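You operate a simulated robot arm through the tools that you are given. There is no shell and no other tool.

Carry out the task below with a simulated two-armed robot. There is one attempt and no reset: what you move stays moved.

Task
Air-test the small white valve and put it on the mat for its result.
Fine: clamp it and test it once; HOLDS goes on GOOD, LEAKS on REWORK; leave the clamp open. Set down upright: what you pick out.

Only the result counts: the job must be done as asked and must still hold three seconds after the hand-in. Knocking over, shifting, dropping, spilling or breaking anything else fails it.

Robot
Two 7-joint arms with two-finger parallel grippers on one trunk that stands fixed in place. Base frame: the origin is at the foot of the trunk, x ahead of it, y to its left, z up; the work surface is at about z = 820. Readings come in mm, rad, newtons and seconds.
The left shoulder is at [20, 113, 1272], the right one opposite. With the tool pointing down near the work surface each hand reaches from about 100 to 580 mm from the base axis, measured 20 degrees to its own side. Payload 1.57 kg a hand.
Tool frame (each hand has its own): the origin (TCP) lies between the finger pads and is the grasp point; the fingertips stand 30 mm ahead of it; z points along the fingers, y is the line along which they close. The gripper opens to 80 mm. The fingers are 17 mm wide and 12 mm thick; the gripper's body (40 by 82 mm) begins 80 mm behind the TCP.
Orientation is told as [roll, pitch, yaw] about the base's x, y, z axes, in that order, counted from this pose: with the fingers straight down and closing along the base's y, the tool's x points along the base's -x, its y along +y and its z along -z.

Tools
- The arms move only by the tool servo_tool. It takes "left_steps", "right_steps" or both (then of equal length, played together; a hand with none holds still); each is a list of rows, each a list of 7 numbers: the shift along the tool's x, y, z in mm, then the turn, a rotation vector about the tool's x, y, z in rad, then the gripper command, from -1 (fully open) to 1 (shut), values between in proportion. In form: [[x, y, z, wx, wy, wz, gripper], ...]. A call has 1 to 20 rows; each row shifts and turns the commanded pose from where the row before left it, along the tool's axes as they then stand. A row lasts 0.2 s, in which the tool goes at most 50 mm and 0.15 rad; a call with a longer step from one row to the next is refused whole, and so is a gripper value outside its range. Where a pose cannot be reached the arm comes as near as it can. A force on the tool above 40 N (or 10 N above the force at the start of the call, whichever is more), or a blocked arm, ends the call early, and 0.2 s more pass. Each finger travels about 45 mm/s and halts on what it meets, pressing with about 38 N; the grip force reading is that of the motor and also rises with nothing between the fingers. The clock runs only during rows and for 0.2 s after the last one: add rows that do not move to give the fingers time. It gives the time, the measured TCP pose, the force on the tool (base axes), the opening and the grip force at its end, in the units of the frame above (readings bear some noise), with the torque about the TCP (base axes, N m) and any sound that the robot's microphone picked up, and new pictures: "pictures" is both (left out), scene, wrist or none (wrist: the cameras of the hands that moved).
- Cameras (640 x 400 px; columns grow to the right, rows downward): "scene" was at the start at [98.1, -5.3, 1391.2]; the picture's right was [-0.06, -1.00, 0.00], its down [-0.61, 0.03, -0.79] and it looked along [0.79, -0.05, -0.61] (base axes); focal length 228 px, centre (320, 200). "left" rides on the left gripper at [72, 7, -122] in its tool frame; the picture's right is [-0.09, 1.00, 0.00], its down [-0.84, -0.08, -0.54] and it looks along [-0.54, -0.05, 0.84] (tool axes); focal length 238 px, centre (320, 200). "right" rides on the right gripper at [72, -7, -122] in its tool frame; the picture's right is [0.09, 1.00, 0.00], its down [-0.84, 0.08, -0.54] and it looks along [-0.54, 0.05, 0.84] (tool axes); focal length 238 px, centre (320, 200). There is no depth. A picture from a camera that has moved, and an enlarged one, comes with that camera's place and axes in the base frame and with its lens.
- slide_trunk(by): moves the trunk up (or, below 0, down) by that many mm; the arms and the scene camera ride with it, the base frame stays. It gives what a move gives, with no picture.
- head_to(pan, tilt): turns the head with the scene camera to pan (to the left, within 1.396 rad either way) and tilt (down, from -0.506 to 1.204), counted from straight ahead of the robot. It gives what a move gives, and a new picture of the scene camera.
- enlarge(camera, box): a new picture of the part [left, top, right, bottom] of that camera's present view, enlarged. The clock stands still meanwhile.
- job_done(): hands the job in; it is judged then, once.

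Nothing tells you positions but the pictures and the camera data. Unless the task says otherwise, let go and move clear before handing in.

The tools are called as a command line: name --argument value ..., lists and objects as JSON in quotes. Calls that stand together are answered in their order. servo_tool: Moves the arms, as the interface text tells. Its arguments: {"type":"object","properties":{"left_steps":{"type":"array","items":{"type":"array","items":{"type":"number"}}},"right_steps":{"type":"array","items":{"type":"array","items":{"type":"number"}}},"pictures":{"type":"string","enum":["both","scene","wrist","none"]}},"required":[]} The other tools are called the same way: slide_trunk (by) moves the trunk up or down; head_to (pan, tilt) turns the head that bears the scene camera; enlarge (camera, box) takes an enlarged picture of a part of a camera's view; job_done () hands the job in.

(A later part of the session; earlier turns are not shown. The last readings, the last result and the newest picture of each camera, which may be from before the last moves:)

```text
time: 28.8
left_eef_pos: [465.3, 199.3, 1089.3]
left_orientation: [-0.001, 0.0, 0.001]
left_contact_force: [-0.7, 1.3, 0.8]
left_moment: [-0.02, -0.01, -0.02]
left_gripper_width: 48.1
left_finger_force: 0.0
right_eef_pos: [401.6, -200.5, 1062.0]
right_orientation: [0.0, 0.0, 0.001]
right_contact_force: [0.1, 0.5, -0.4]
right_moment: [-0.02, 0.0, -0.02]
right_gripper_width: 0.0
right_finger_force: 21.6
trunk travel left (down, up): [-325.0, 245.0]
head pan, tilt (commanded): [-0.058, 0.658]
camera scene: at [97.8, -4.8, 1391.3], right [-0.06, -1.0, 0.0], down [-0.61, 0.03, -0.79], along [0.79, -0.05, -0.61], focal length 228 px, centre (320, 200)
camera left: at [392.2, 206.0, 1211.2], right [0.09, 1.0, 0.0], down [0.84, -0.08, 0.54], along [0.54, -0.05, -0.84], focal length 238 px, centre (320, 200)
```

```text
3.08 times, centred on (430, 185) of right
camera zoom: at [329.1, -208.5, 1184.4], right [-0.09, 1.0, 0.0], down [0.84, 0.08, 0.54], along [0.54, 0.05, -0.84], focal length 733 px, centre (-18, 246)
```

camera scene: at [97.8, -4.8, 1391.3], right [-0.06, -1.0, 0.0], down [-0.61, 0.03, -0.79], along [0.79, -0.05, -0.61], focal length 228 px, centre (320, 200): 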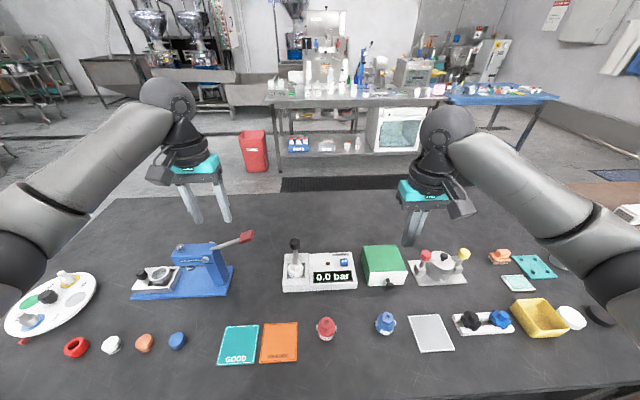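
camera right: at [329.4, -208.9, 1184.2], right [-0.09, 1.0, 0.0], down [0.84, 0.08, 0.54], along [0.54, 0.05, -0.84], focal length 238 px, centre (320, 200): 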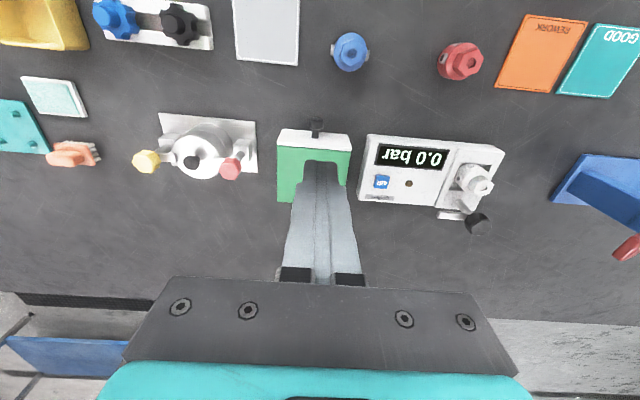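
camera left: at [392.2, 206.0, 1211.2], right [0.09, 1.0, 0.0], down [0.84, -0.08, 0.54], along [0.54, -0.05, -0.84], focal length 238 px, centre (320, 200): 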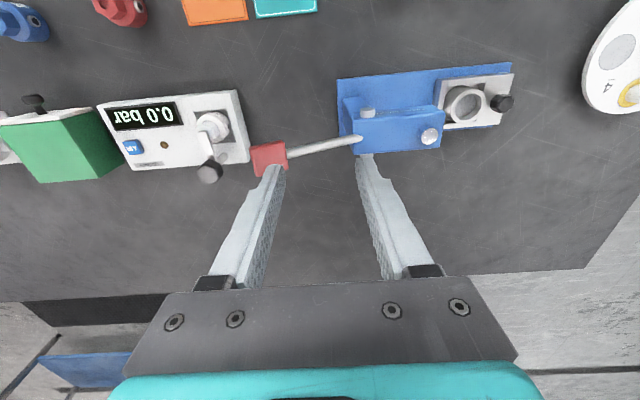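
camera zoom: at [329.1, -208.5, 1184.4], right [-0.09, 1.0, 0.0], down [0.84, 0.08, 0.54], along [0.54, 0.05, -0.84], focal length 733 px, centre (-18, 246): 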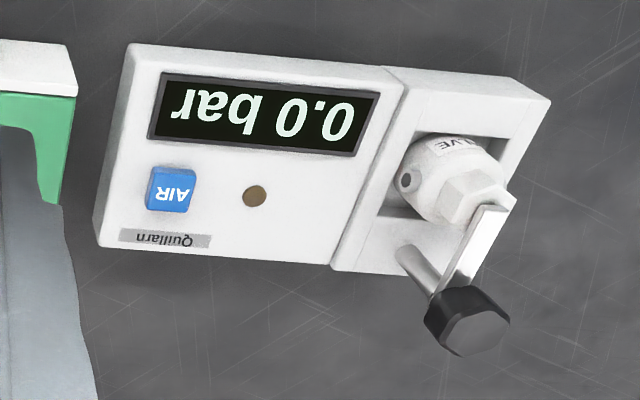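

The bar stays closed over the valve. The AIR button is near (494, -97) with its top at about z 864. I'll bring the closed right fingers above it.

servo_tool --right_steps '[[-30.7, 34.5, 0, 0, 0, 0, 1], [-30.7, 34.5, 0, 0, 0, 0, 1], [-30.7, 34.5, 0, 0, 0, 0, 1], [0, 0, 44, 0, 0, 0, 1], [0, 0, 44, 0, 0, 0, 1], [0, 0, 40, 0, 0, 0, 1], [0, 0, 0, 0, 0, 0, 1]]' --pictures "none"

enlarge --camera "right" --box '[220, 70, 420, 220]'

enlarge --camera "scene" --box '[280, 220, 390, 310]'

enlarge --camera "left" --box '[80, 70, 250, 200]'

```text
time: 30.4
left_eef_pos: [465.4, 198.6, 1088.7]
left_orientation: [0.0, -0.001, 0.002]
left_contact_force: [0.9, -0.4, -0.4]
left_moment: [0.01, -0.02, -0.02]
left_gripper_width: 48.0
left_finger_force: 0.1
right_eef_pos: [494.4, -97.1, 932.2]
right_orientation: [-0.001, 0.0, 0.001]
right_contact_force: [-0.1, 0.8, -0.9]
right_moment: [-0.01, 0.02, 0.02]
right_gripper_width: 0.2
right_finger_force: 21.2
trunk travel left (down, up): [-325.0, 245.0]
head pan, tilt (commanded): [-0.058, 0.658]
```

```text
2.67 times, centred on (320, 145) of right
camera zoom: at [421.5, -105.3, 1054.9], right [-0.09, 1.0, 0.0], down [0.84, 0.08, 0.54], along [0.54, 0.05, -0.84], focal length 636 px, centre (320, 347)
```

zoom: 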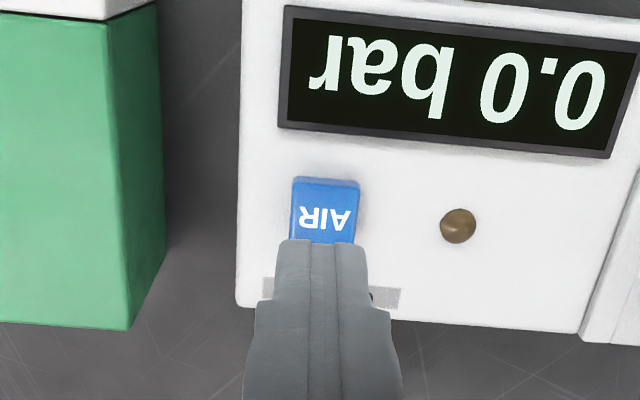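

```text
4.44 times, centred on (335, 265) of scene
camera zoom: at [98.0, -5.4, 1391.3], right [-0.06, -1.0, 0.0], down [-0.61, 0.03, -0.79], along [0.79, -0.05, -0.61], focal length 1015 px, centre (253, -89)
```

zoom: 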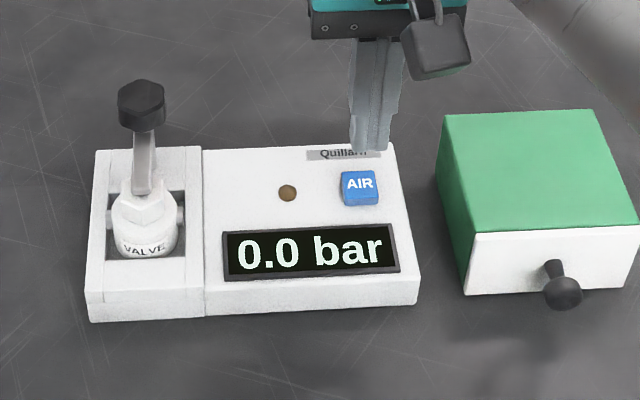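

```text
3.08 times, centred on (165, 135) of left
camera zoom: at [392.7, 205.1, 1211.3], right [0.09, 1.0, 0.0], down [0.84, -0.08, 0.54], along [0.54, -0.05, -0.84], focal length 733 px, centre (797, 400)
```

zoom: 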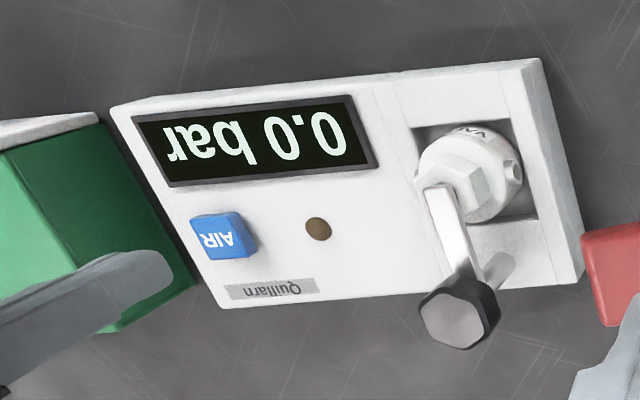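

The fingertips are directly over the AIR button. I'll press down in one continuous motion and watch the force and display.

servo_tool --right_steps '[[0, 1, 20, 0, 0, 0, 1], [0, 0, 12, 0, 0, 0, 1], [0, 0, 3, 0, 0, 0, 1], [0, 0, 2, 0, 0, 0, 1], [0, 0, 1.5, 0, 0, 0, 1], [0, 0, 1.5, 0, 0, 0, 1]]' --pictures "none"

enlarge --camera "scene" --box '[280, 220, 390, 310]'

enlarge --camera "right" --box '[220, 70, 420, 220]'

```text
time: 31.8
left_eef_pos: [465.2, 197.0, 1090.5]
left_orientation: [0.0, 0.001, 0.003]
left_contact_force: [-0.2, -0.4, -0.8]
left_moment: [-0.03, 0.01, -0.05]
left_gripper_width: 47.9
left_finger_force: 0.0
right_eef_pos: [495.4, -94.9, 892.9]
right_orientation: [0.0, 0.0, 0.0]
right_contact_force: [-1.2, -0.3, 0.0]
right_moment: [-0.04, 0.0, 0.02]
right_gripper_width: 0.2
right_finger_force: 20.8
trunk travel left (down, up): [-325.0, 245.0]
head pan, tilt (commanded): [-0.058, 0.658]
```

```text
4.44 times, centred on (335, 265) of scene
camera zoom: at [98.1, -5.3, 1391.2], right [-0.06, -1.0, 0.0], down [-0.61, 0.03, -0.79], along [0.79, -0.05, -0.61], focal length 1015 px, centre (253, -89)
```

zoom: 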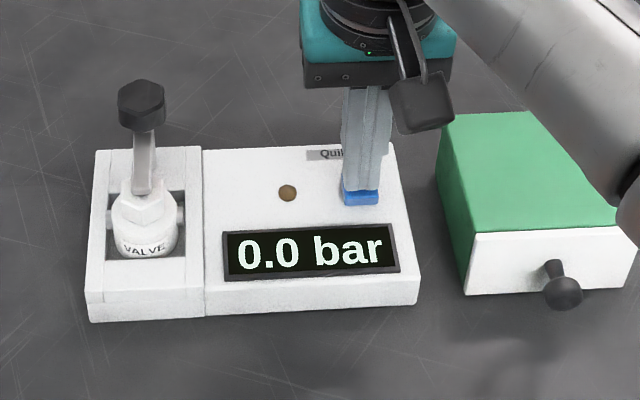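

```text
2.67 times, centred on (320, 145) of right
camera zoom: at [423.3, -103.2, 1015.3], right [-0.09, 1.0, 0.0], down [0.84, 0.08, 0.54], along [0.54, 0.05, -0.84], focal length 636 px, centre (320, 347)
```

zoom: 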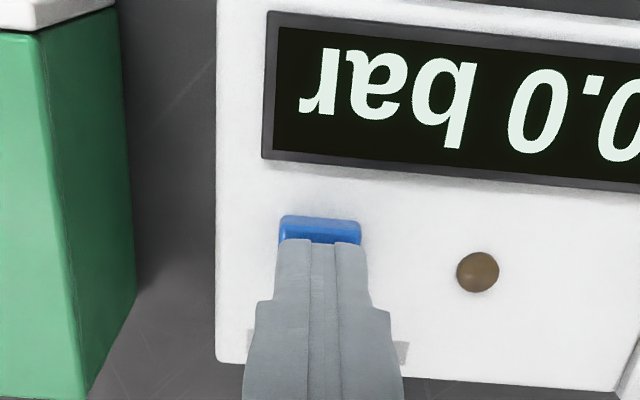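

No contact yet with the tips at about z 863. I'll keep pressing down gently.

servo_tool --right_steps '[[0, 0, 1.5, 0, 0, 0, 1], [0, 0, 1.5, 0, 0, 0, 1], [0, 0, 1.5, 0, 0, 0, 1]]' --pictures "none"

enlarge --camera "scene" --box '[280, 220, 390, 310]'

```text
time: 32.6
left_eef_pos: [464.9, 197.0, 1089.4]
left_orientation: [-0.001, 0.0, 0.003]
left_contact_force: [-0.2, 0.5, 0.6]
left_moment: [0.01, 0.01, 0.02]
left_gripper_width: 48.0
left_finger_force: 0.1
right_eef_pos: [494.9, -95.6, 887.8]
right_orientation: [0.0, 0.0, -0.001]
right_contact_force: [0.2, 0.4, 0.4]
right_moment: [0.03, 0.01, 0.02]
right_gripper_width: 0.0
right_finger_force: 21.0
trunk travel left (down, up): [-325.0, 245.0]
head pan, tilt (commanded): [-0.058, 0.658]
```

```text
4.44 times, centred on (335, 265) of scene
camera zoom: at [98.0, -5.3, 1391.3], right [-0.06, -1.0, 0.0], down [-0.61, 0.03, -0.79], along [0.79, -0.05, -0.61], focal length 1015 px, centre (253, -89)
```

zoom: 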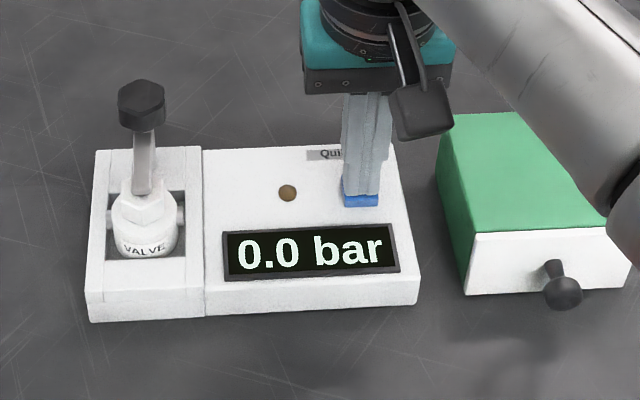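

servo_tool --right_steps '[[0, 0, 1.2, 0, 0, 0, 1], [0, 0, 1.2, 0, 0, 0, 1], [0, 0, 1.2, 0, 0, 0, 1]]' --pictures "none"

enlarge --camera "scene" --box '[280, 220, 390, 310]'

```text
time: 33.4
left_eef_pos: [464.3, 198.6, 1090.2]
left_orientation: [0.001, 0.0, 0.003]
left_contact_force: [0.8, -0.1, 1.2]
left_moment: [0.0, -0.01, 0.0]
left_gripper_width: 47.9
left_finger_force: 0.1
right_eef_pos: [494.5, -95.3, 884.1]
right_orientation: [0.0, -0.001, 0.0]
right_contact_force: [1.6, -1.8, 3.3]
right_moment: [-0.04, -0.03, 0.0]
right_gripper_width: 0.0
right_finger_force: 21.4
trunk travel left (down, up): [-325.0, 245.0]
head pan, tilt (commanded): [-0.058, 0.658]
heard: click
```

```text
4.44 times, centred on (335, 265) of scene
camera zoom: at [97.9, -5.4, 1391.3], right [-0.06, -1.0, 0.0], down [-0.61, 0.03, -0.79], along [0.79, -0.05, -0.61], focal length 1015 px, centre (253, -89)
```

zoom: 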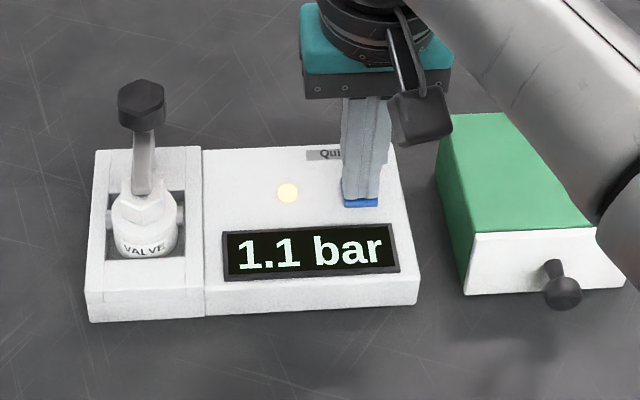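

I heard a click, the lamp is lit and the pressure is rising at 1.1 bar. I'll hold still and watch the reading.

servo_tool --right_steps '[[0, 0, 0, 0, 0, 0, 1], [0, 0, 0, 0, 0, 0, 1], [0, 0, 0, 0, 0, 0, 1], [0, 0, 0, 0, 0, 0, 1]]' --pictures "none"

enlarge --camera "scene" --box '[280, 220, 390, 310]'

```text
time: 34.4
left_eef_pos: [464.6, 196.1, 1090.5]
left_orientation: [-0.001, 0.0, 0.002]
left_contact_force: [-0.8, 0.3, 0.4]
left_moment: [0.0, 0.0, 0.0]
left_gripper_width: 47.9
left_finger_force: 0.1
right_eef_pos: [496.4, -95.9, 885.0]
right_orientation: [0.001, 0.001, -0.001]
right_contact_force: [1.8, -1.4, 4.9]
right_moment: [-0.02, -0.07, -0.04]
right_gripper_width: 0.3
right_finger_force: 21.6
trunk travel left (down, up): [-325.0, 245.0]
head pan, tilt (commanded): [-0.058, 0.658]
```

```text
4.44 times, centred on (335, 265) of scene
camera zoom: at [97.9, -5.5, 1391.3], right [-0.06, -1.0, 0.0], down [-0.61, 0.03, -0.79], along [0.79, -0.04, -0.61], focal length 1015 px, centre (253, -89)
```

zoom: 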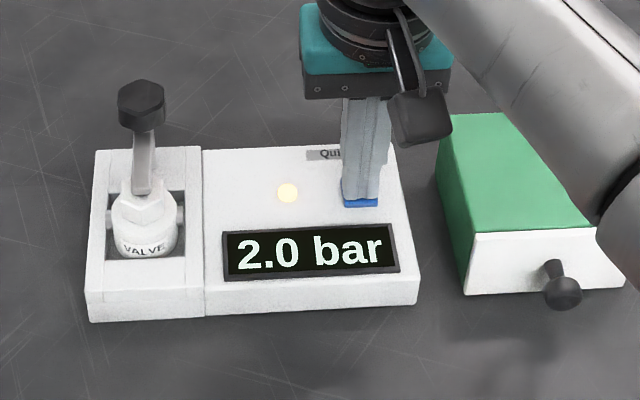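

Pressure is at 2.0 bar and the lamp is still lit. I'll keep holding and see what the display does.

servo_tool --right_steps '[[0, 0, 0, 0, 0, 0, 1], [0, 0, 0, 0, 0, 0, 1], [0, 0, 0, 0, 0, 0, 1], [0, 0, 0, 0, 0, 0, 1], [0, 0, 0, 0, 0, 0, 1]]' --pictures "none"

enlarge --camera "scene" --box '[280, 220, 390, 310]'

```text
time: 35.6
left_eef_pos: [464.9, 197.0, 1090.5]
left_orientation: [0.0, 0.002, 0.001]
left_contact_force: [0.3, -0.3, 0.1]
left_moment: [0.0, 0.04, 0.02]
left_gripper_width: 47.9
left_finger_force: 0.1
right_eef_pos: [494.9, -95.0, 884.9]
right_orientation: [0.0, -0.001, 0.0]
right_contact_force: [2.5, -1.6, 4.0]
right_moment: [-0.03, -0.08, 0.04]
right_gripper_width: 0.0
right_finger_force: 21.0
trunk travel left (down, up): [-325.0, 245.0]
head pan, tilt (commanded): [-0.058, 0.658]
```

```text
4.44 times, centred on (335, 265) of scene
camera zoom: at [97.9, -5.4, 1391.3], right [-0.06, -1.0, 0.0], down [-0.61, 0.03, -0.79], along [0.79, -0.05, -0.61], focal length 1015 px, centre (253, -89)
```

zoom: 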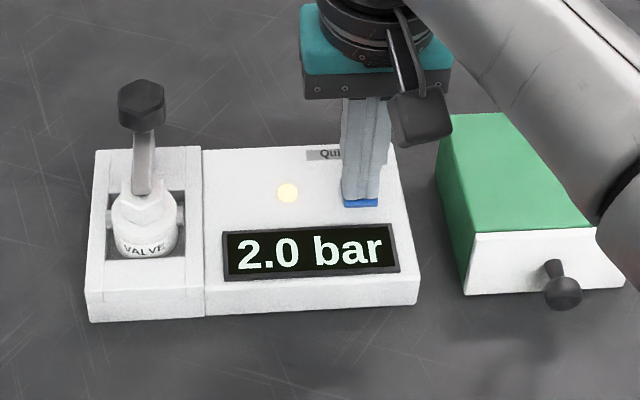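

Still 2.0 bar, so it may be timing the hold. I'll wait longer in the same position.

servo_tool --right_steps '[[0, 0, 0, 0, 0, 0, 1], [0, 0, 0, 0, 0, 0, 1], [0, 0, 0, 0, 0, 0, 1], [0, 0, 0, 0, 0, 0, 1], [0, 0, 0, 0, 0, 0, 1], [0, 0, 0, 0, 0, 0, 1], [0, 0, 0, 0, 0, 0, 1], [0, 0, 0, 0, 0, 0, 1]]' --pictures "none"

enlarge --camera "scene" --box '[280, 220, 390, 310]'

```text
time: 37.4
left_eef_pos: [465.3, 197.9, 1090.4]
left_orientation: [0.0, 0.0, 0.002]
left_contact_force: [1.3, -0.7, 0.4]
left_moment: [-0.01, 0.0, -0.01]
left_gripper_width: 47.8
left_finger_force: 0.1
right_eef_pos: [495.2, -95.1, 884.2]
right_orientation: [0.0, -0.001, 0.0]
right_contact_force: [2.1, -0.7, 3.7]
right_moment: [0.0, -0.04, 0.03]
right_gripper_width: 0.0
right_finger_force: 21.3
trunk travel left (down, up): [-325.0, 245.0]
head pan, tilt (commanded): [-0.058, 0.658]
```

```text
4.44 times, centred on (335, 265) of scene
camera zoom: at [97.9, -5.3, 1391.3], right [-0.06, -1.0, 0.0], down [-0.61, 0.03, -0.79], along [0.79, -0.05, -0.61], focal length 1015 px, centre (253, -89)
```

zoom: 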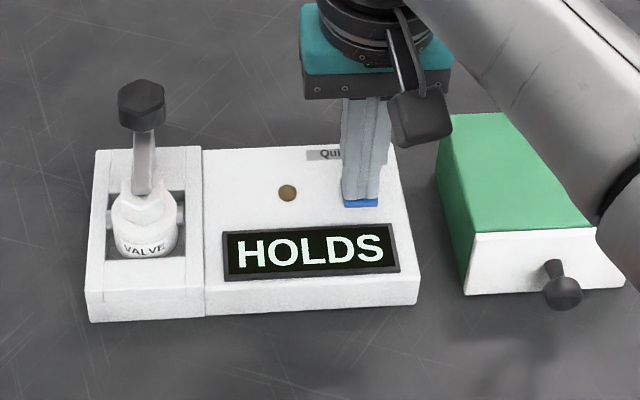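

The result is HOLDS, so the valve goes to GOOD. I'll lift the right hand off the button and retreat, and bring the left hand back above the knob at yaw 0, where the flats now face ±y.

servo_tool --right_steps '[[0, 0, -20, 0, 0, 0, 1], [0, 0, -45, 0, 0, 0, 1], [0, 0, -45, 0, 0, 0, 1], [0, 0, -45, 0, 0, 0, 1], [25, -40, -20, 0, 0, 0, 1], [25, -40, 0, 0, 0, 0, 1], [25, -40, 0, 0, 0, 0, 1], [0, 0, 0, 0, 0, 0, 1]]' --left_steps '[[0, 0, 0, 0, 0, 0, -0.15], [0, 0, 0, 0, 0, 0, -0.15], [0, 0, 0, 0, 0, 0, -0.15], [0, 0, 0, 0, 0, 0, -0.15], [-15.2, -39.3, 0, 0, 0, 0, -0.15], [-15.2, -39.3, 0, 0, 0, 0, -0.15], [-15.2, -39.3, 0, 0, 0, 0, -0.15], [-15.2, -39.3, 0, 0, 0, 0, -0.15]]' --pictures "scene"

enlarge --camera "scene" --box '[280, 220, 390, 310]'

enlarge --camera "left" --box '[220, 80, 420, 220]'

```text
refused: row 5 steps farther than a row can; nothing moved
```

```text
4.44 times, centred on (335, 265) of scene
camera zoom: at [97.9, -5.3, 1391.3], right [-0.06, -1.0, 0.0], down [-0.61, 0.03, -0.79], along [0.79, -0.05, -0.61], focal length 1015 px, centre (253, -89)
```

zoom: 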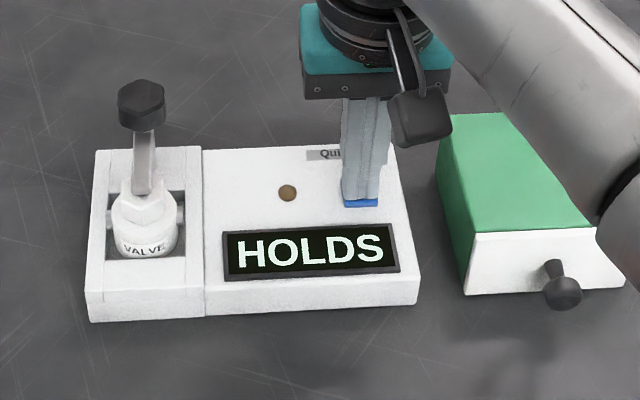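

```text
2.86 times, centred on (320, 150) of left
camera zoom: at [392.6, 205.1, 1211.3], right [0.09, 1.0, 0.0], down [0.84, -0.08, 0.54], along [0.54, -0.05, -0.84], focal length 681 px, centre (320, 343)
```

zoom: 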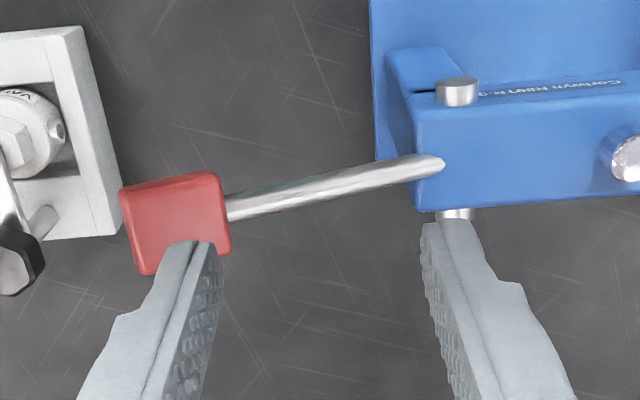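

That call was refused because one row was too long. Nothing moved and the display still shows HOLDS. I'll resend it with a shorter step.

servo_tool --right_steps '[[0, 0, -20, 0, 0, 0, 1], [0, 0, -45, 0, 0, 0, 1], [0, 0, -45, 0, 0, 0, 1], [0, 0, -45, 0, 0, 0, 1], [25, -40, 0, 0, 0, 0, 1], [25, -40, 0, 0, 0, 0, 1], [25, -40, 0, 0, 0, 0, 1], [0, 0, 0, 0, 0, 0, 1]]' --left_steps '[[0, 0, 0, 0, 0, 0, -0.15], [0, 0, 0, 0, 0, 0, -0.15], [0, 0, 0, 0, 0, 0, -0.15], [0, 0, 0, 0, 0, 0, -0.15], [-15.2, -39.3, 0, 0, 0, 0, -0.15], [-15.2, -39.3, 0, 0, 0, 0, -0.15], [-15.2, -39.3, 0, 0, 0, 0, -0.15], [-15.2, -39.3, 0, 0, 0, 0, -0.15]]' --pictures "scene"

enlarge --camera "scene" --box '[280, 220, 390, 310]'

enlarge --camera "left" --box '[220, 80, 420, 220]'

```text
time: 39.2
left_eef_pos: [526.2, 42.3, 1092.4]
left_orientation: [0.002, 0.0, 0.004]
left_contact_force: [0.2, 0.0, -0.1]
left_moment: [0.0, 0.0, -0.02]
left_gripper_width: 45.9
left_finger_force: 0.1
right_eef_pos: [419.6, -215.0, 1040.3]
right_orientation: [0.001, -0.001, 0.001]
right_contact_force: [0.2, -0.7, -0.7]
right_moment: [0.02, 0.02, -0.02]
right_gripper_width: 0.0
right_finger_force: 21.4
trunk travel left (down, up): [-325.0, 245.0]
head pan, tilt (commanded): [-0.058, 0.658]
camera scene: at [98.3, -6.0, 1391.2], right [-0.06, -1.0, 0.0], down [-0.61, 0.04, -0.79], along [0.79, -0.04, -0.61], focal length 228 px, centre (320, 200)
```

scene: 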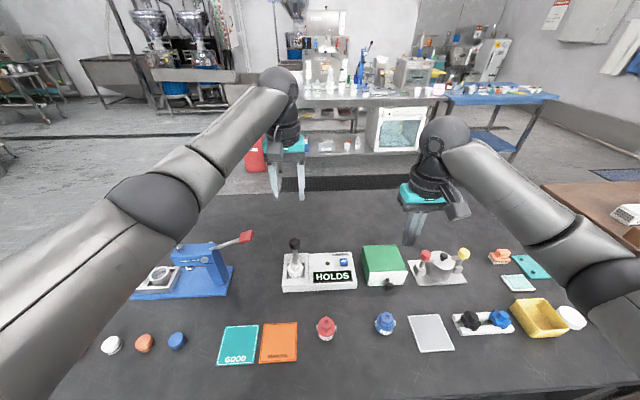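

```text
4.44 times, centred on (335, 265) of scene
camera zoom: at [98.3, -6.0, 1391.2], right [-0.06, -1.0, 0.0], down [-0.61, 0.04, -0.79], along [0.79, -0.04, -0.61], focal length 1015 px, centre (253, -89)
```

zoom: 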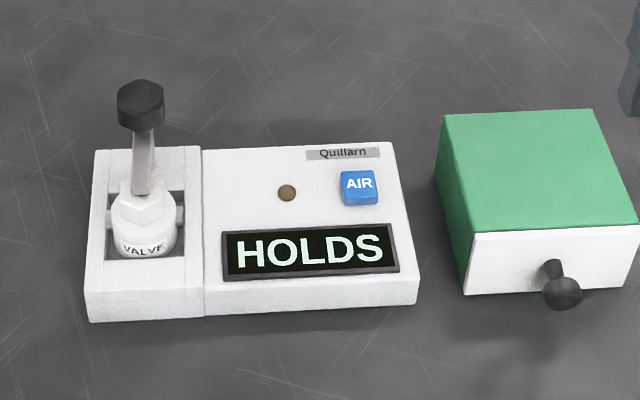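

```text
2.86 times, centred on (320, 150) of left
camera zoom: at [455.6, 48.9, 1214.4], right [0.09, 1.0, 0.0], down [0.84, -0.08, 0.54], along [0.54, -0.05, -0.84], focal length 681 px, centre (320, 343)
```

zoom: 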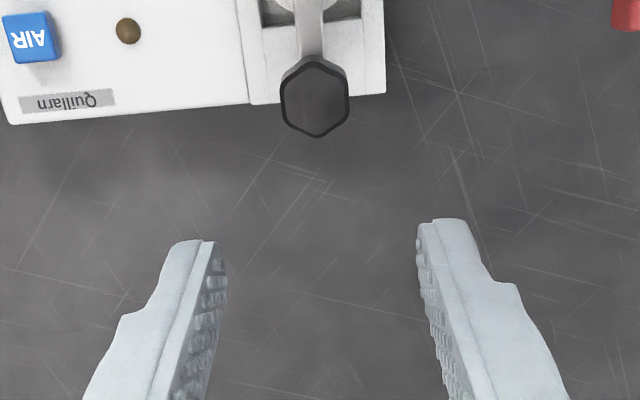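

The knob's flats face ±y as needed. I'll descend towards the knob and check.

servo_tool --left_steps '[[1.5, -1.2, 40, 0, 0, 0, -0.15], [0, 0, 45, 0, 0, 0, -0.15], [0, 0, 45, 0, 0, 0, -0.15], [0, 0, 10, 0, 0, 0, -0.15], [0, 0, 0, 0, 0, 0, -0.15]]' --pictures "none"

enlarge --camera "left" --box '[240, 80, 400, 200]'

enlarge --camera "scene" --box '[270, 220, 340, 290]'

```text
time: 40.4
left_eef_pos: [525.0, 42.0, 950.7]
left_orientation: [-0.002, 0.002, 0.002]
left_contact_force: [0.7, -0.3, 0.0]
left_moment: [0.0, 0.02, 0.0]
left_gripper_width: 46.1
left_finger_force: 0.1
right_eef_pos: [420.8, -212.8, 1040.9]
right_orientation: [0.0, -0.001, 0.0]
right_contact_force: [0.2, 0.7, 0.5]
right_moment: [0.03, 0.0, -0.03]
right_gripper_width: 0.2
right_finger_force: 21.5
trunk travel left (down, up): [-325.0, 245.0]
head pan, tilt (commanded): [-0.058, 0.658]
```

```text
3.33 times, centred on (320, 140) of left
camera zoom: at [455.0, 49.6, 1072.2], right [0.09, 1.0, 0.0], down [0.84, -0.08, 0.54], along [0.54, -0.05, -0.84], focal length 794 px, centre (320, 400)
```

zoom: 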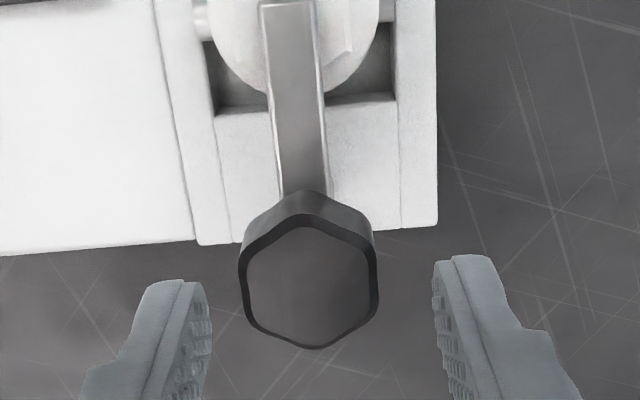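

```text
5.71 times, centred on (305, 255) of scene
camera zoom: at [98.1, -5.3, 1391.2], right [-0.06, -1.0, 0.0], down [-0.61, 0.03, -0.79], along [0.79, -0.05, -0.61], focal length 1305 px, centre (406, -114)
```

zoom: 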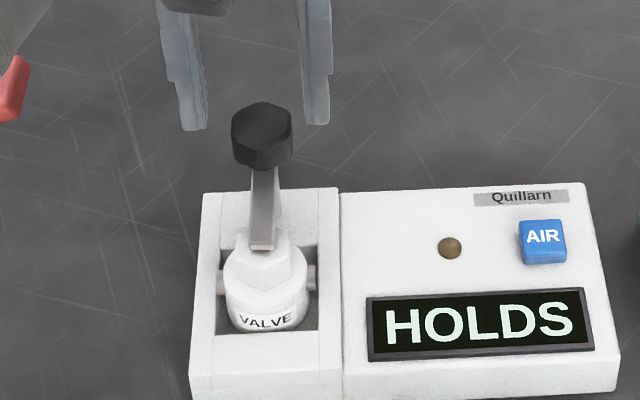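

I need about 2 mm of correction to centre on the knob. Then I'll lower to grip height and close.

servo_tool --left_steps '[[1, -1.9, 8, 0, 0, 0, -0.15], [0, 0, 11, 0, 0, 0, -0.15], [0, 0, 0, 0, 0, 0, -0.15], [0, 0, 0, 0, 0, 0, 0.2], [0, 0, 0, 0, 0, 0, 1], [0, 0, 0, 0, 0, 0, 1], [0, 0, 0, 0, 0, 0, 1]]' --pictures "none"

enlarge --camera "left" --box '[240, 80, 400, 200]'

```text
time: 42.0
left_eef_pos: [525.4, 39.4, 933.4]
left_orientation: [-0.001, -0.001, 0.002]
left_contact_force: [-0.5, -2.8, -1.2]
left_moment: [-0.06, -0.16, -0.03]
left_gripper_width: 29.4
left_finger_force: 39.8
right_eef_pos: [421.1, -214.6, 1041.1]
right_orientation: [-0.001, 0.0, -0.001]
right_contact_force: [0.3, -0.7, 0.1]
right_moment: [-0.01, -0.01, -0.05]
right_gripper_width: 0.0
right_finger_force: 21.7
trunk travel left (down, up): [-325.0, 245.0]
head pan, tilt (commanded): [-0.058, 0.658]
```

```text
3.33 times, centred on (320, 140) of left
camera zoom: at [453.6, 47.5, 1054.5], right [0.09, 1.0, 0.0], down [0.84, -0.08, 0.54], along [0.54, -0.05, -0.84], focal length 794 px, centre (320, 400)
```

zoom: 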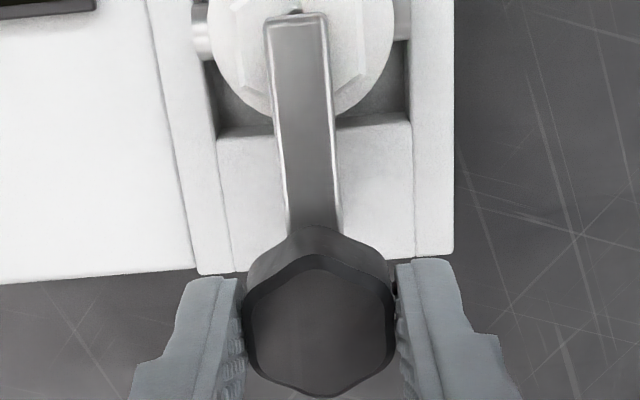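

The knob is gripped cleanly at 29.4 mm with little side load. I'll turn it back counter-clockwise to open the clamp, in stages.

servo_tool --left_steps '[[0, 0, 0, 0, 0, -0.08, 1], [0, 0, 0, 0, 0, -0.1, 1], [0, 0, 0, 0, 0, -0.1, 1], [0, 0, 0, 0, 0, -0.1, 1], [0, 0, 0, 0, 0, -0.1, 1]]' --pictures "none"

enlarge --camera "scene" --box '[270, 220, 340, 290]'

```text
time: 43.2
left_eef_pos: [525.7, 39.9, 932.8]
left_orientation: [-0.001, -0.002, 0.484]
left_contact_force: [3.6, -0.6, 5.2]
left_moment: [-0.32, 0.87, -0.02]
left_gripper_width: 29.9
left_finger_force: 39.5
right_eef_pos: [421.6, -214.0, 1041.0]
right_orientation: [-0.001, 0.0, -0.001]
right_contact_force: [-0.7, -0.3, 0.5]
right_moment: [0.03, 0.03, 0.01]
right_gripper_width: 0.0
right_finger_force: 21.3
trunk travel left (down, up): [-325.0, 245.0]
head pan, tilt (commanded): [-0.058, 0.658]
```

```text
5.71 times, centred on (305, 255) of scene
camera zoom: at [98.3, -5.3, 1391.3], right [-0.06, -1.0, 0.0], down [-0.61, 0.03, -0.79], along [0.79, -0.05, -0.61], focal length 1305 px, centre (406, -114)
```

zoom: 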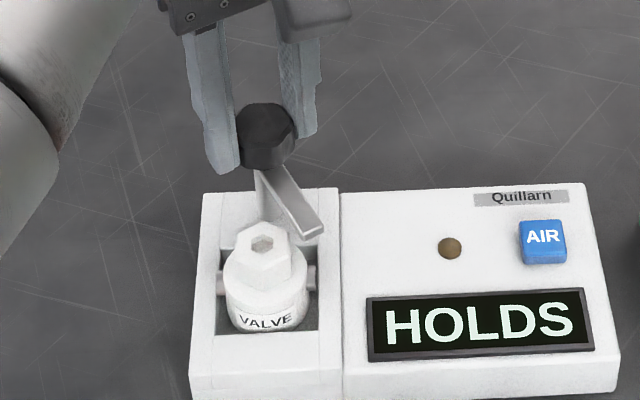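

The bar swung off the valve and the valve stayed put. I'll continue opening.

servo_tool --left_steps '[[0, 0, -0.3, 0, 0, -0.1, 1], [0, 0, 0, 0, 0, -0.1, 1], [0, 0, 0, 0, 0, -0.1, 1], [0, 0, 0, 0, 0, -0.1, 1], [0, 0, 0, 0, 0, -0.1, 1]]' --pictures "none"

enlarge --camera "scene" --box '[270, 220, 340, 290]'

```text
time: 44.4
left_eef_pos: [525.2, 40.6, 932.6]
left_orientation: [-0.001, -0.002, 0.985]
left_contact_force: [4.5, -0.1, 4.4]
left_moment: [0.55, -0.24, -0.02]
left_gripper_width: 29.8
left_finger_force: 39.5
right_eef_pos: [420.5, -214.0, 1040.7]
right_orientation: [0.001, 0.001, 0.001]
right_contact_force: [0.5, 0.2, -0.2]
right_moment: [0.0, 0.0, 0.03]
right_gripper_width: 0.1
right_finger_force: 21.4
trunk travel left (down, up): [-325.0, 245.0]
head pan, tilt (commanded): [-0.058, 0.658]
```

```text
5.71 times, centred on (305, 255) of scene
camera zoom: at [98.2, -5.3, 1391.2], right [-0.06, -1.0, 0.0], down [-0.61, 0.03, -0.79], along [0.79, -0.05, -0.61], focal length 1305 px, centre (406, -114)
```

zoom: 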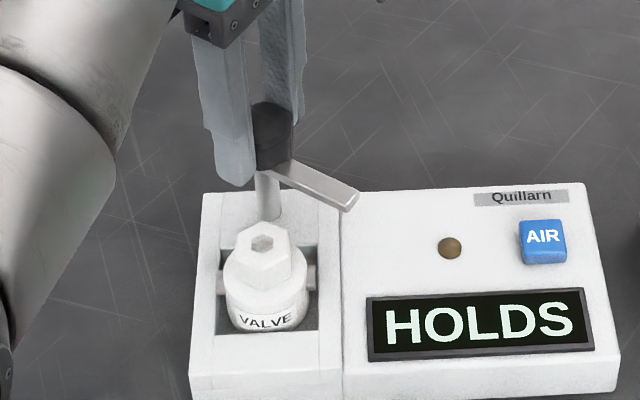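

servo_tool --left_steps '[[0, 0, -0.3, 0, 0, -0.1, 1], [0, 0, 0, 0, 0, -0.1, 1], [0, 0, 0, 0, 0, -0.1, 1], [0, 0, 0, 0, 0, -0.1, 1], [0, 0, 0, 0, 0, -0.1, 1], [0, 0, 0, 0, 0, -0.09, 1], [0, 0, 0, 0, 0, 0, 1]]' --pictures "none"

enlarge --camera "scene" --box '[270, 220, 340, 290]'

enlarge --camera "left" --box '[240, 80, 400, 200]'

```text
time: 46.0
left_eef_pos: [525.1, 40.8, 934.4]
left_orientation: [0.0, 0.0, 1.575]
left_contact_force: [3.1, 7.2, 2.6]
left_moment: [0.33, -0.02, -0.16]
left_gripper_width: 29.5
left_finger_force: 38.7
right_eef_pos: [420.8, -213.0, 1040.4]
right_orientation: [0.001, -0.001, -0.001]
right_contact_force: [0.1, 0.3, -0.1]
right_moment: [-0.01, -0.02, 0.01]
right_gripper_width: 0.0
right_finger_force: 21.0
trunk travel left (down, up): [-325.0, 245.0]
head pan, tilt (commanded): [-0.058, 0.658]
```

```text
5.71 times, centred on (305, 255) of scene
camera zoom: at [98.3, -4.4, 1391.2], right [-0.06, -1.0, 0.0], down [-0.61, 0.03, -0.79], along [0.79, -0.05, -0.61], focal length 1305 px, centre (406, -114)
```

zoom: 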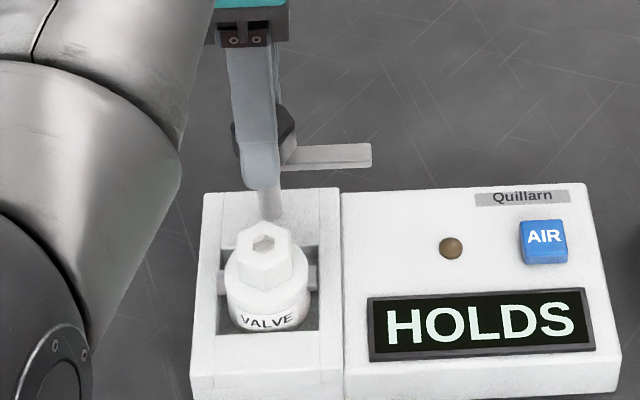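

```text
3.33 times, centred on (320, 140) of left
camera zoom: at [518.3, -30.4, 1054.4], right [-1.0, 0.09, 0.0], down [0.07, 0.84, 0.54], along [0.05, 0.54, -0.84], focal length 794 px, centre (320, 400)
```

zoom: 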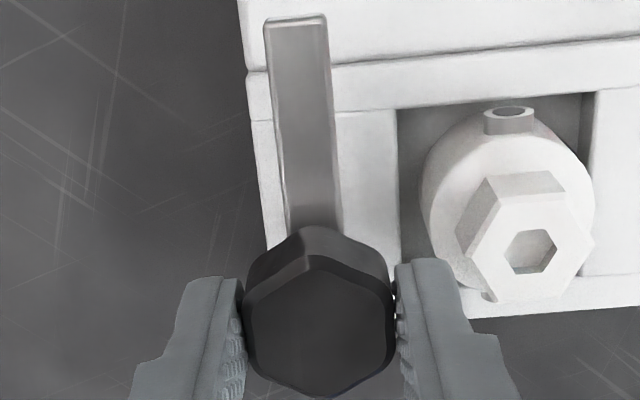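

The clamp is fully open again, back at its stop. I'll release, lift straight up and turn the left hand back to yaw 0.

servo_tool --left_steps '[[0, 0, 0, 0, 0, 0, 0.2], [0, 0, 0, 0, 0, 0, -0.2], [0, 0, 0, 0, 0, 0, -0.2], [0, 0, -25, 0, 0, 0, -0.2], [0, 0, -45, 0, 0, 0, -0.2], [0, 0, -40, 0, 0, 0, -0.2], [0, 0, 0, 0, 0, 0.1428, -0.25], [0, 0, 0, 0, 0, 0.1428, -0.25], [0, 0, 0, 0, 0, 0.1428, -0.25], [0, 0, 0, 0, 0, 0.1428, -0.25], [0, 0, 0, 0, 0, 0.1428, -0.25], [0, 0, 0, 0, 0, 0.1428, -0.25], [0, 0, 0, 0, 0, 0.1428, -0.25], [0, 0, 0, 0, 0, 0.1428, -0.25], [0, 0, 0, 0, 0, 0.1428, -0.25], [0, 0, 0, 0, 0, 0.1428, -0.25], [0, 0, 0, 0, 0, 0.1428, -0.25], [44, 0, 0, 0, 0, 0, -0.25], [0, 0, 0, 0, 0, 0, -0.25]]' --pictures "both"

enlarge --camera "left" --box '[240, 80, 400, 200]'

enlarge --camera "scene" --box '[270, 220, 380, 310]'

```text
time: 50.0
left_eef_pos: [512.5, 34.8, 1027.9]
left_orientation: [-0.001, 0.0, 0.001]
left_contact_force: [-0.9, -0.2, -0.2]
left_moment: [-0.03, -0.01, 0.01]
left_gripper_width: 50.0
left_finger_force: 0.1
left hand out of reach, approached as far as the arm can: row 18
right_eef_pos: [421.5, -214.3, 1040.9]
right_orientation: [0.001, 0.0, 0.0]
right_contact_force: [0.7, -0.1, 1.4]
right_moment: [0.02, -0.02, -0.02]
right_gripper_width: 0.1
right_finger_force: 21.3
trunk travel left (down, up): [-325.0, 245.0]
head pan, tilt (commanded): [-0.058, 0.658]
camera scene: at [97.9, -5.6, 1391.2], right [-0.06, -1.0, 0.0], down [-0.61, 0.04, -0.79], along [0.79, -0.04, -0.61], focal length 228 px, centre (320, 200)
camera left: at [439.5, 41.6, 1148.7], right [0.09, 1.0, 0.0], down [0.84, -0.08, 0.54], along [0.54, -0.05, -0.84], focal length 238 px, centre (320, 200)
```

scene: 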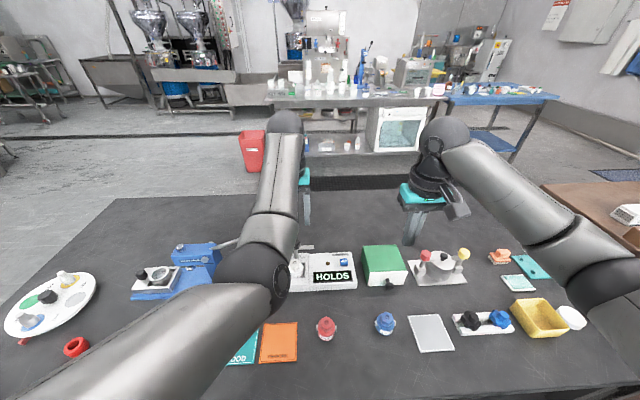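
left: 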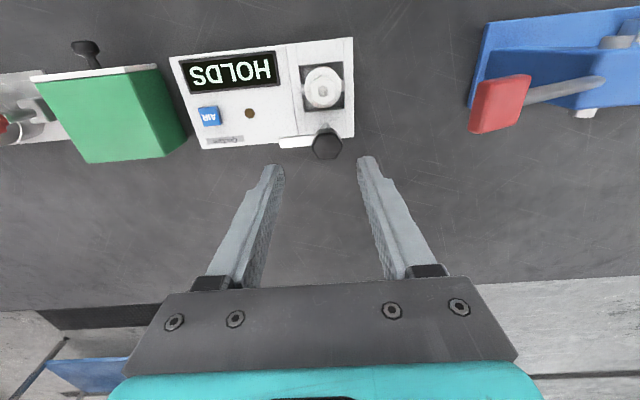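

```text
3.33 times, centred on (320, 140) of left
camera zoom: at [439.5, 41.6, 1148.7], right [0.09, 1.0, 0.0], down [0.84, -0.08, 0.54], along [0.54, -0.05, -0.84], focal length 794 px, centre (320, 400)
```

zoom: 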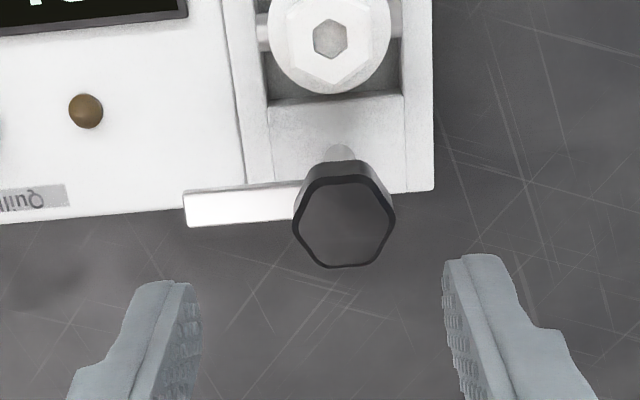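

```text
4.44 times, centred on (325, 265) of scene
camera zoom: at [97.9, -5.6, 1391.2], right [-0.06, -1.0, 0.0], down [-0.61, 0.04, -0.79], along [0.79, -0.04, -0.61], focal length 1015 px, centre (298, -89)
```

zoom: 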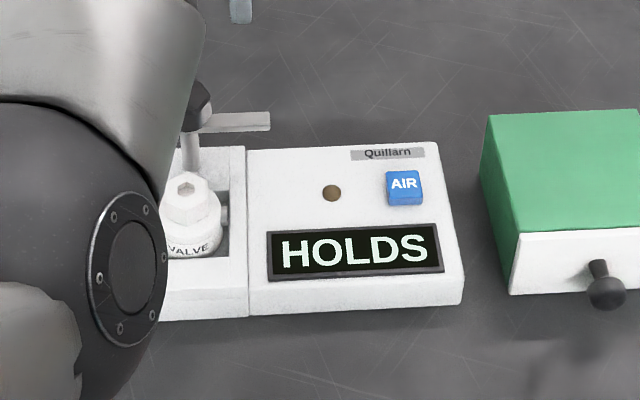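

The clamp is open and the valve is still seated. The left arm, though, has wound into an awkward posture and can't reach back towards the valve. I'll raise it and move it out to the left first, above the red lever.

servo_tool --left_steps '[[-20, 0, -30, 0, 0, 0, -0.25], [0, 0, -40, 0, 0, 0, -0.25], [0, 20, -20, 0, 0, 0, -0.25], [0, 30, 0, 0, 0, 0, -0.25]]' --pictures "both"

```text
time: 51.0
left_eef_pos: [544.6, 84.9, 1114.4]
left_orientation: [0.001, 0.0, 0.002]
left_contact_force: [0.6, -0.2, 0.4]
left_moment: [-0.01, 0.01, 0.0]
left_gripper_width: 50.0
left_finger_force: 0.1
left hand out of reach, approached as far as the arm can: row 2, 3
right_eef_pos: [421.5, -213.4, 1041.1]
right_orientation: [0.0, 0.002, -0.001]
right_contact_force: [0.2, -0.7, -0.1]
right_moment: [-0.01, -0.01, 0.02]
right_gripper_width: 0.0
right_finger_force: 21.8
trunk travel left (down, up): [-325.0, 245.0]
head pan, tilt (commanded): [-0.058, 0.658]
camera scene: at [98.2, -5.0, 1391.2], right [-0.06, -1.0, 0.0], down [-0.61, 0.03, -0.79], along [0.79, -0.05, -0.61], focal length 228 px, centre (320, 200)
camera left: at [471.9, 93.2, 1237.0], right [0.09, 1.0, 0.0], down [0.84, -0.08, 0.54], along [0.54, -0.05, -0.84], focal length 238 px, centre (320, 200)
```

scene: 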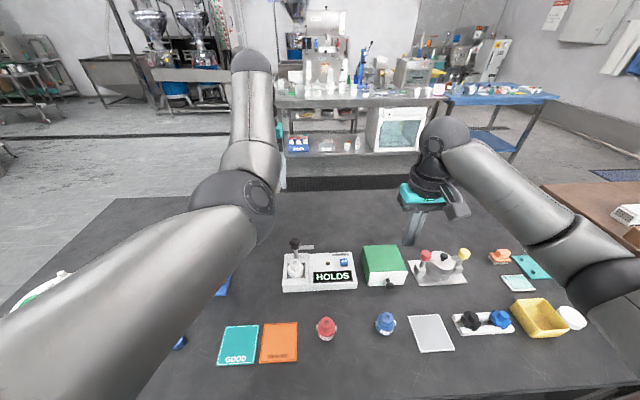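
left: 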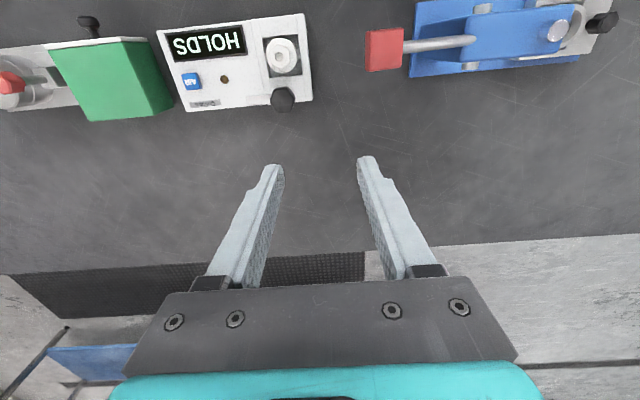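

The left hand is now high and clear of the tester. I'll continue moving it outward to recover a normal posture.

servo_tool --left_steps '[[15, 45, 0, 0, 0, 0, -0.25], [15, 45, 0, 0, 0, 0, -0.25], [15, 45, 0, 0, 0, 0, -0.25], [15, 20, 0, 0, 0, 0, -0.25]]' --pictures "scene"

```text
time: 52.0
left_eef_pos: [493.4, 242.1, 1114.1]
left_orientation: [0.0, 0.0, 0.001]
left_contact_force: [-0.2, 0.1, 0.1]
left_moment: [0.01, 0.06, 0.03]
left_gripper_width: 49.9
left_finger_force: 0.1
left hand out of reach, approached as far as the arm can: row 1
right_eef_pos: [420.8, -213.7, 1040.1]
right_orientation: [0.0, 0.0, 0.001]
right_contact_force: [0.8, -0.3, 0.1]
right_moment: [-0.02, 0.0, 0.04]
right_gripper_width: 0.0
right_finger_force: 20.9
trunk travel left (down, up): [-325.0, 245.0]
head pan, tilt (commanded): [-0.058, 0.658]
camera scene: at [97.9, -5.4, 1391.3], right [-0.06, -1.0, 0.0], down [-0.61, 0.03, -0.79], along [0.79, -0.05, -0.61], focal length 228 px, centre (320, 200)
```

scene: 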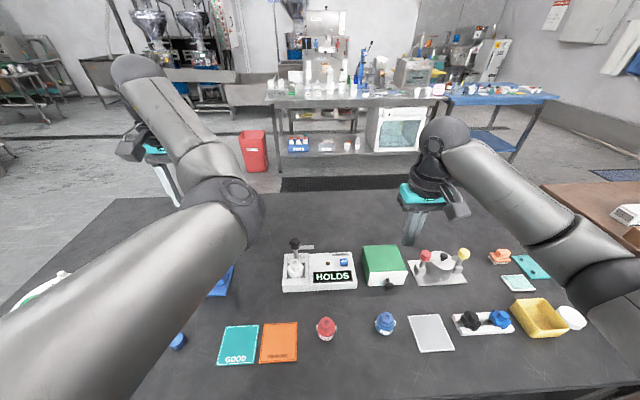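

The left elbow has swung inward, which would be in the way. I'll send the left hand further out and up to the left and see whether its elbow returns outward.

servo_tool --left_steps '[[10, 45, -10, 0, 0, 0, -0.25], [10, 45, -10, 0, 0, 0, -0.25], [10, 45, -10, 0, 0, 0, -0.25], [10, 45, 0, 0, 0, 0, -0.25], [10, 0, 0, 0, 0, 0.1, -0.25], [0, 0, 0, 0, 0, 0.14, -0.25], [0, 0, 0, 0, 0, 0.14, -0.25]]' --pictures "scene"

```text
time: 53.6
left_eef_pos: [441.7, 422.7, 1143.4]
left_orientation: [-0.001, 0.0, -0.382]
left_contact_force: [1.0, 0.3, -1.1]
left_moment: [-0.02, 0.01, 0.0]
left_gripper_width: 50.0
left_finger_force: 0.1
right_eef_pos: [420.5, -212.8, 1041.3]
right_orientation: [-0.002, -0.001, 0.0]
right_contact_force: [-0.6, -0.4, 0.2]
right_moment: [0.04, -0.03, 0.0]
right_gripper_width: 0.0
right_finger_force: 21.3
trunk travel left (down, up): [-325.0, 245.0]
head pan, tilt (commanded): [-0.058, 0.658]
camera scene: at [98.1, -5.4, 1391.2], right [-0.06, -1.0, 0.0], down [-0.61, 0.03, -0.79], along [0.79, -0.05, -0.61], focal length 228 px, centre (320, 200)
```

scene: 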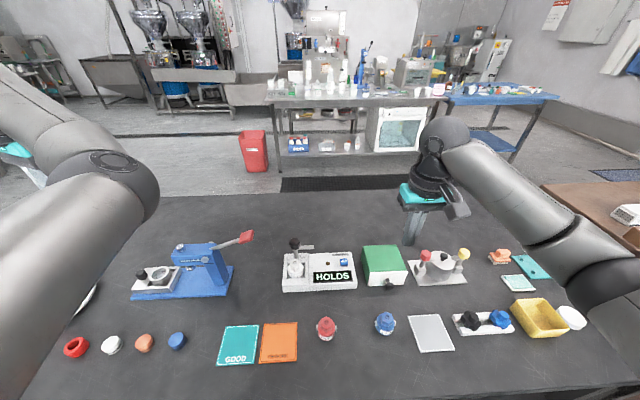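

The left arm is now out to the side. I'll rotate the left wrist further the other way to try to unwind its posture.

servo_tool --left_steps '[[0, 0, 0, 0, 0, 0.14, -0.25], [0, 0, 0, 0, 0, 0.14, -0.25], [0, 0, 0, 0, 0, 0.14, -0.25], [0, 0, 0, 0, 0, 0.14, -0.25], [0, 0, 0, 0, 0, 0.14, -0.25], [0, 0, 0, 0, 0, 0.14, -0.25], [0, 0, 0, 0, 0, 0.14, -0.25], [0, 0, 0, 0, 0, 0.14, -0.25]]' --pictures "scene"

```text
time: 55.4
left_eef_pos: [442.7, 420.3, 1142.1]
left_orientation: [0.001, 0.0, -1.501]
left_contact_force: [0.3, -0.2, -0.5]
left_moment: [0.0, -0.02, -0.01]
left_gripper_width: 50.0
left_finger_force: 0.0
right_eef_pos: [420.6, -214.5, 1041.2]
right_orientation: [0.0, 0.001, 0.001]
right_contact_force: [0.0, 0.2, -0.4]
right_moment: [-0.02, -0.03, -0.03]
right_gripper_width: 0.2
right_finger_force: 21.6
trunk travel left (down, up): [-325.0, 245.0]
head pan, tilt (commanded): [-0.058, 0.658]
camera scene: at [98.1, -5.3, 1391.2], right [-0.06, -1.0, 0.0], down [-0.61, 0.03, -0.79], along [0.79, -0.05, -0.61], focal length 228 px, centre (320, 200)
```

scene: 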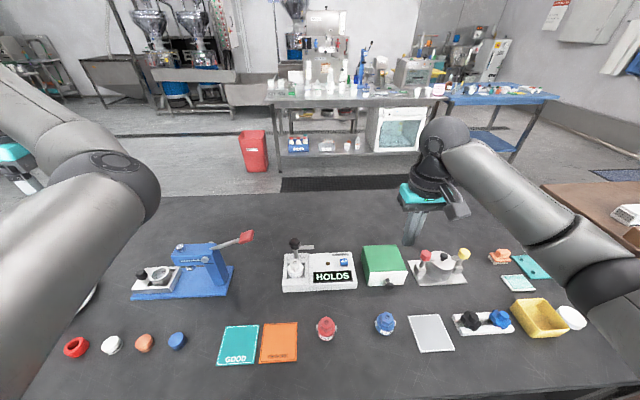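

The elbow posture didn't change, so I'll use the right arm for the pick and place. First I'll move the left arm well out of the way, to the far left and back.

servo_tool --left_steps '[[22.6, -36.5, -8, 0, 0, 0, -0.25], [22.6, -36.5, -8, 0, 0, 0, -0.25], [22.6, -36.5, -8, 0, 0, 0, -0.25], [22.6, -36.5, -8, 0, 0, 0, -0.25], [22.6, -36.5, -8, 0, 0, 0, -0.25]]' --pictures "scene"

```text
time: 56.6
left_eef_pos: [329.0, 541.5, 1183.0]
left_orientation: [-0.001, -0.001, -1.496]
left_contact_force: [0.3, 0.1, -0.3]
left_moment: [-0.02, 0.03, -0.03]
left_gripper_width: 50.3
left_finger_force: 0.1
left hand out of reach, approached as far as the arm can: row 3, 4, 5
right_eef_pos: [420.2, -212.3, 1041.0]
right_orientation: [-0.001, 0.0, -0.002]
right_contact_force: [0.2, 0.3, -1.0]
right_moment: [-0.01, 0.01, -0.03]
right_gripper_width: 0.1
right_finger_force: 21.0
trunk travel left (down, up): [-325.0, 245.0]
head pan, tilt (commanded): [-0.058, 0.658]
camera scene: at [97.9, -4.8, 1391.3], right [-0.06, -1.0, 0.0], down [-0.61, 0.03, -0.79], along [0.79, -0.05, -0.61], focal length 228 px, centre (320, 200)
```

scene: 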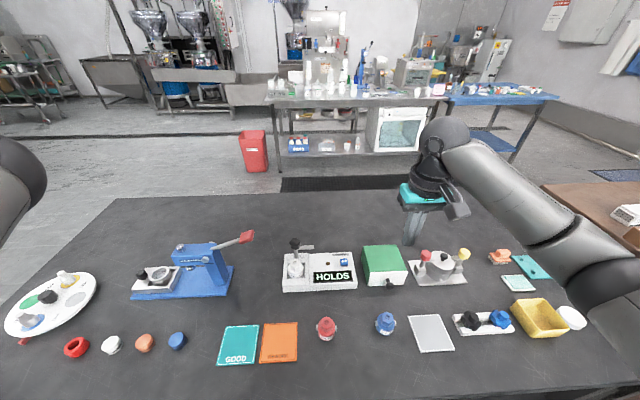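

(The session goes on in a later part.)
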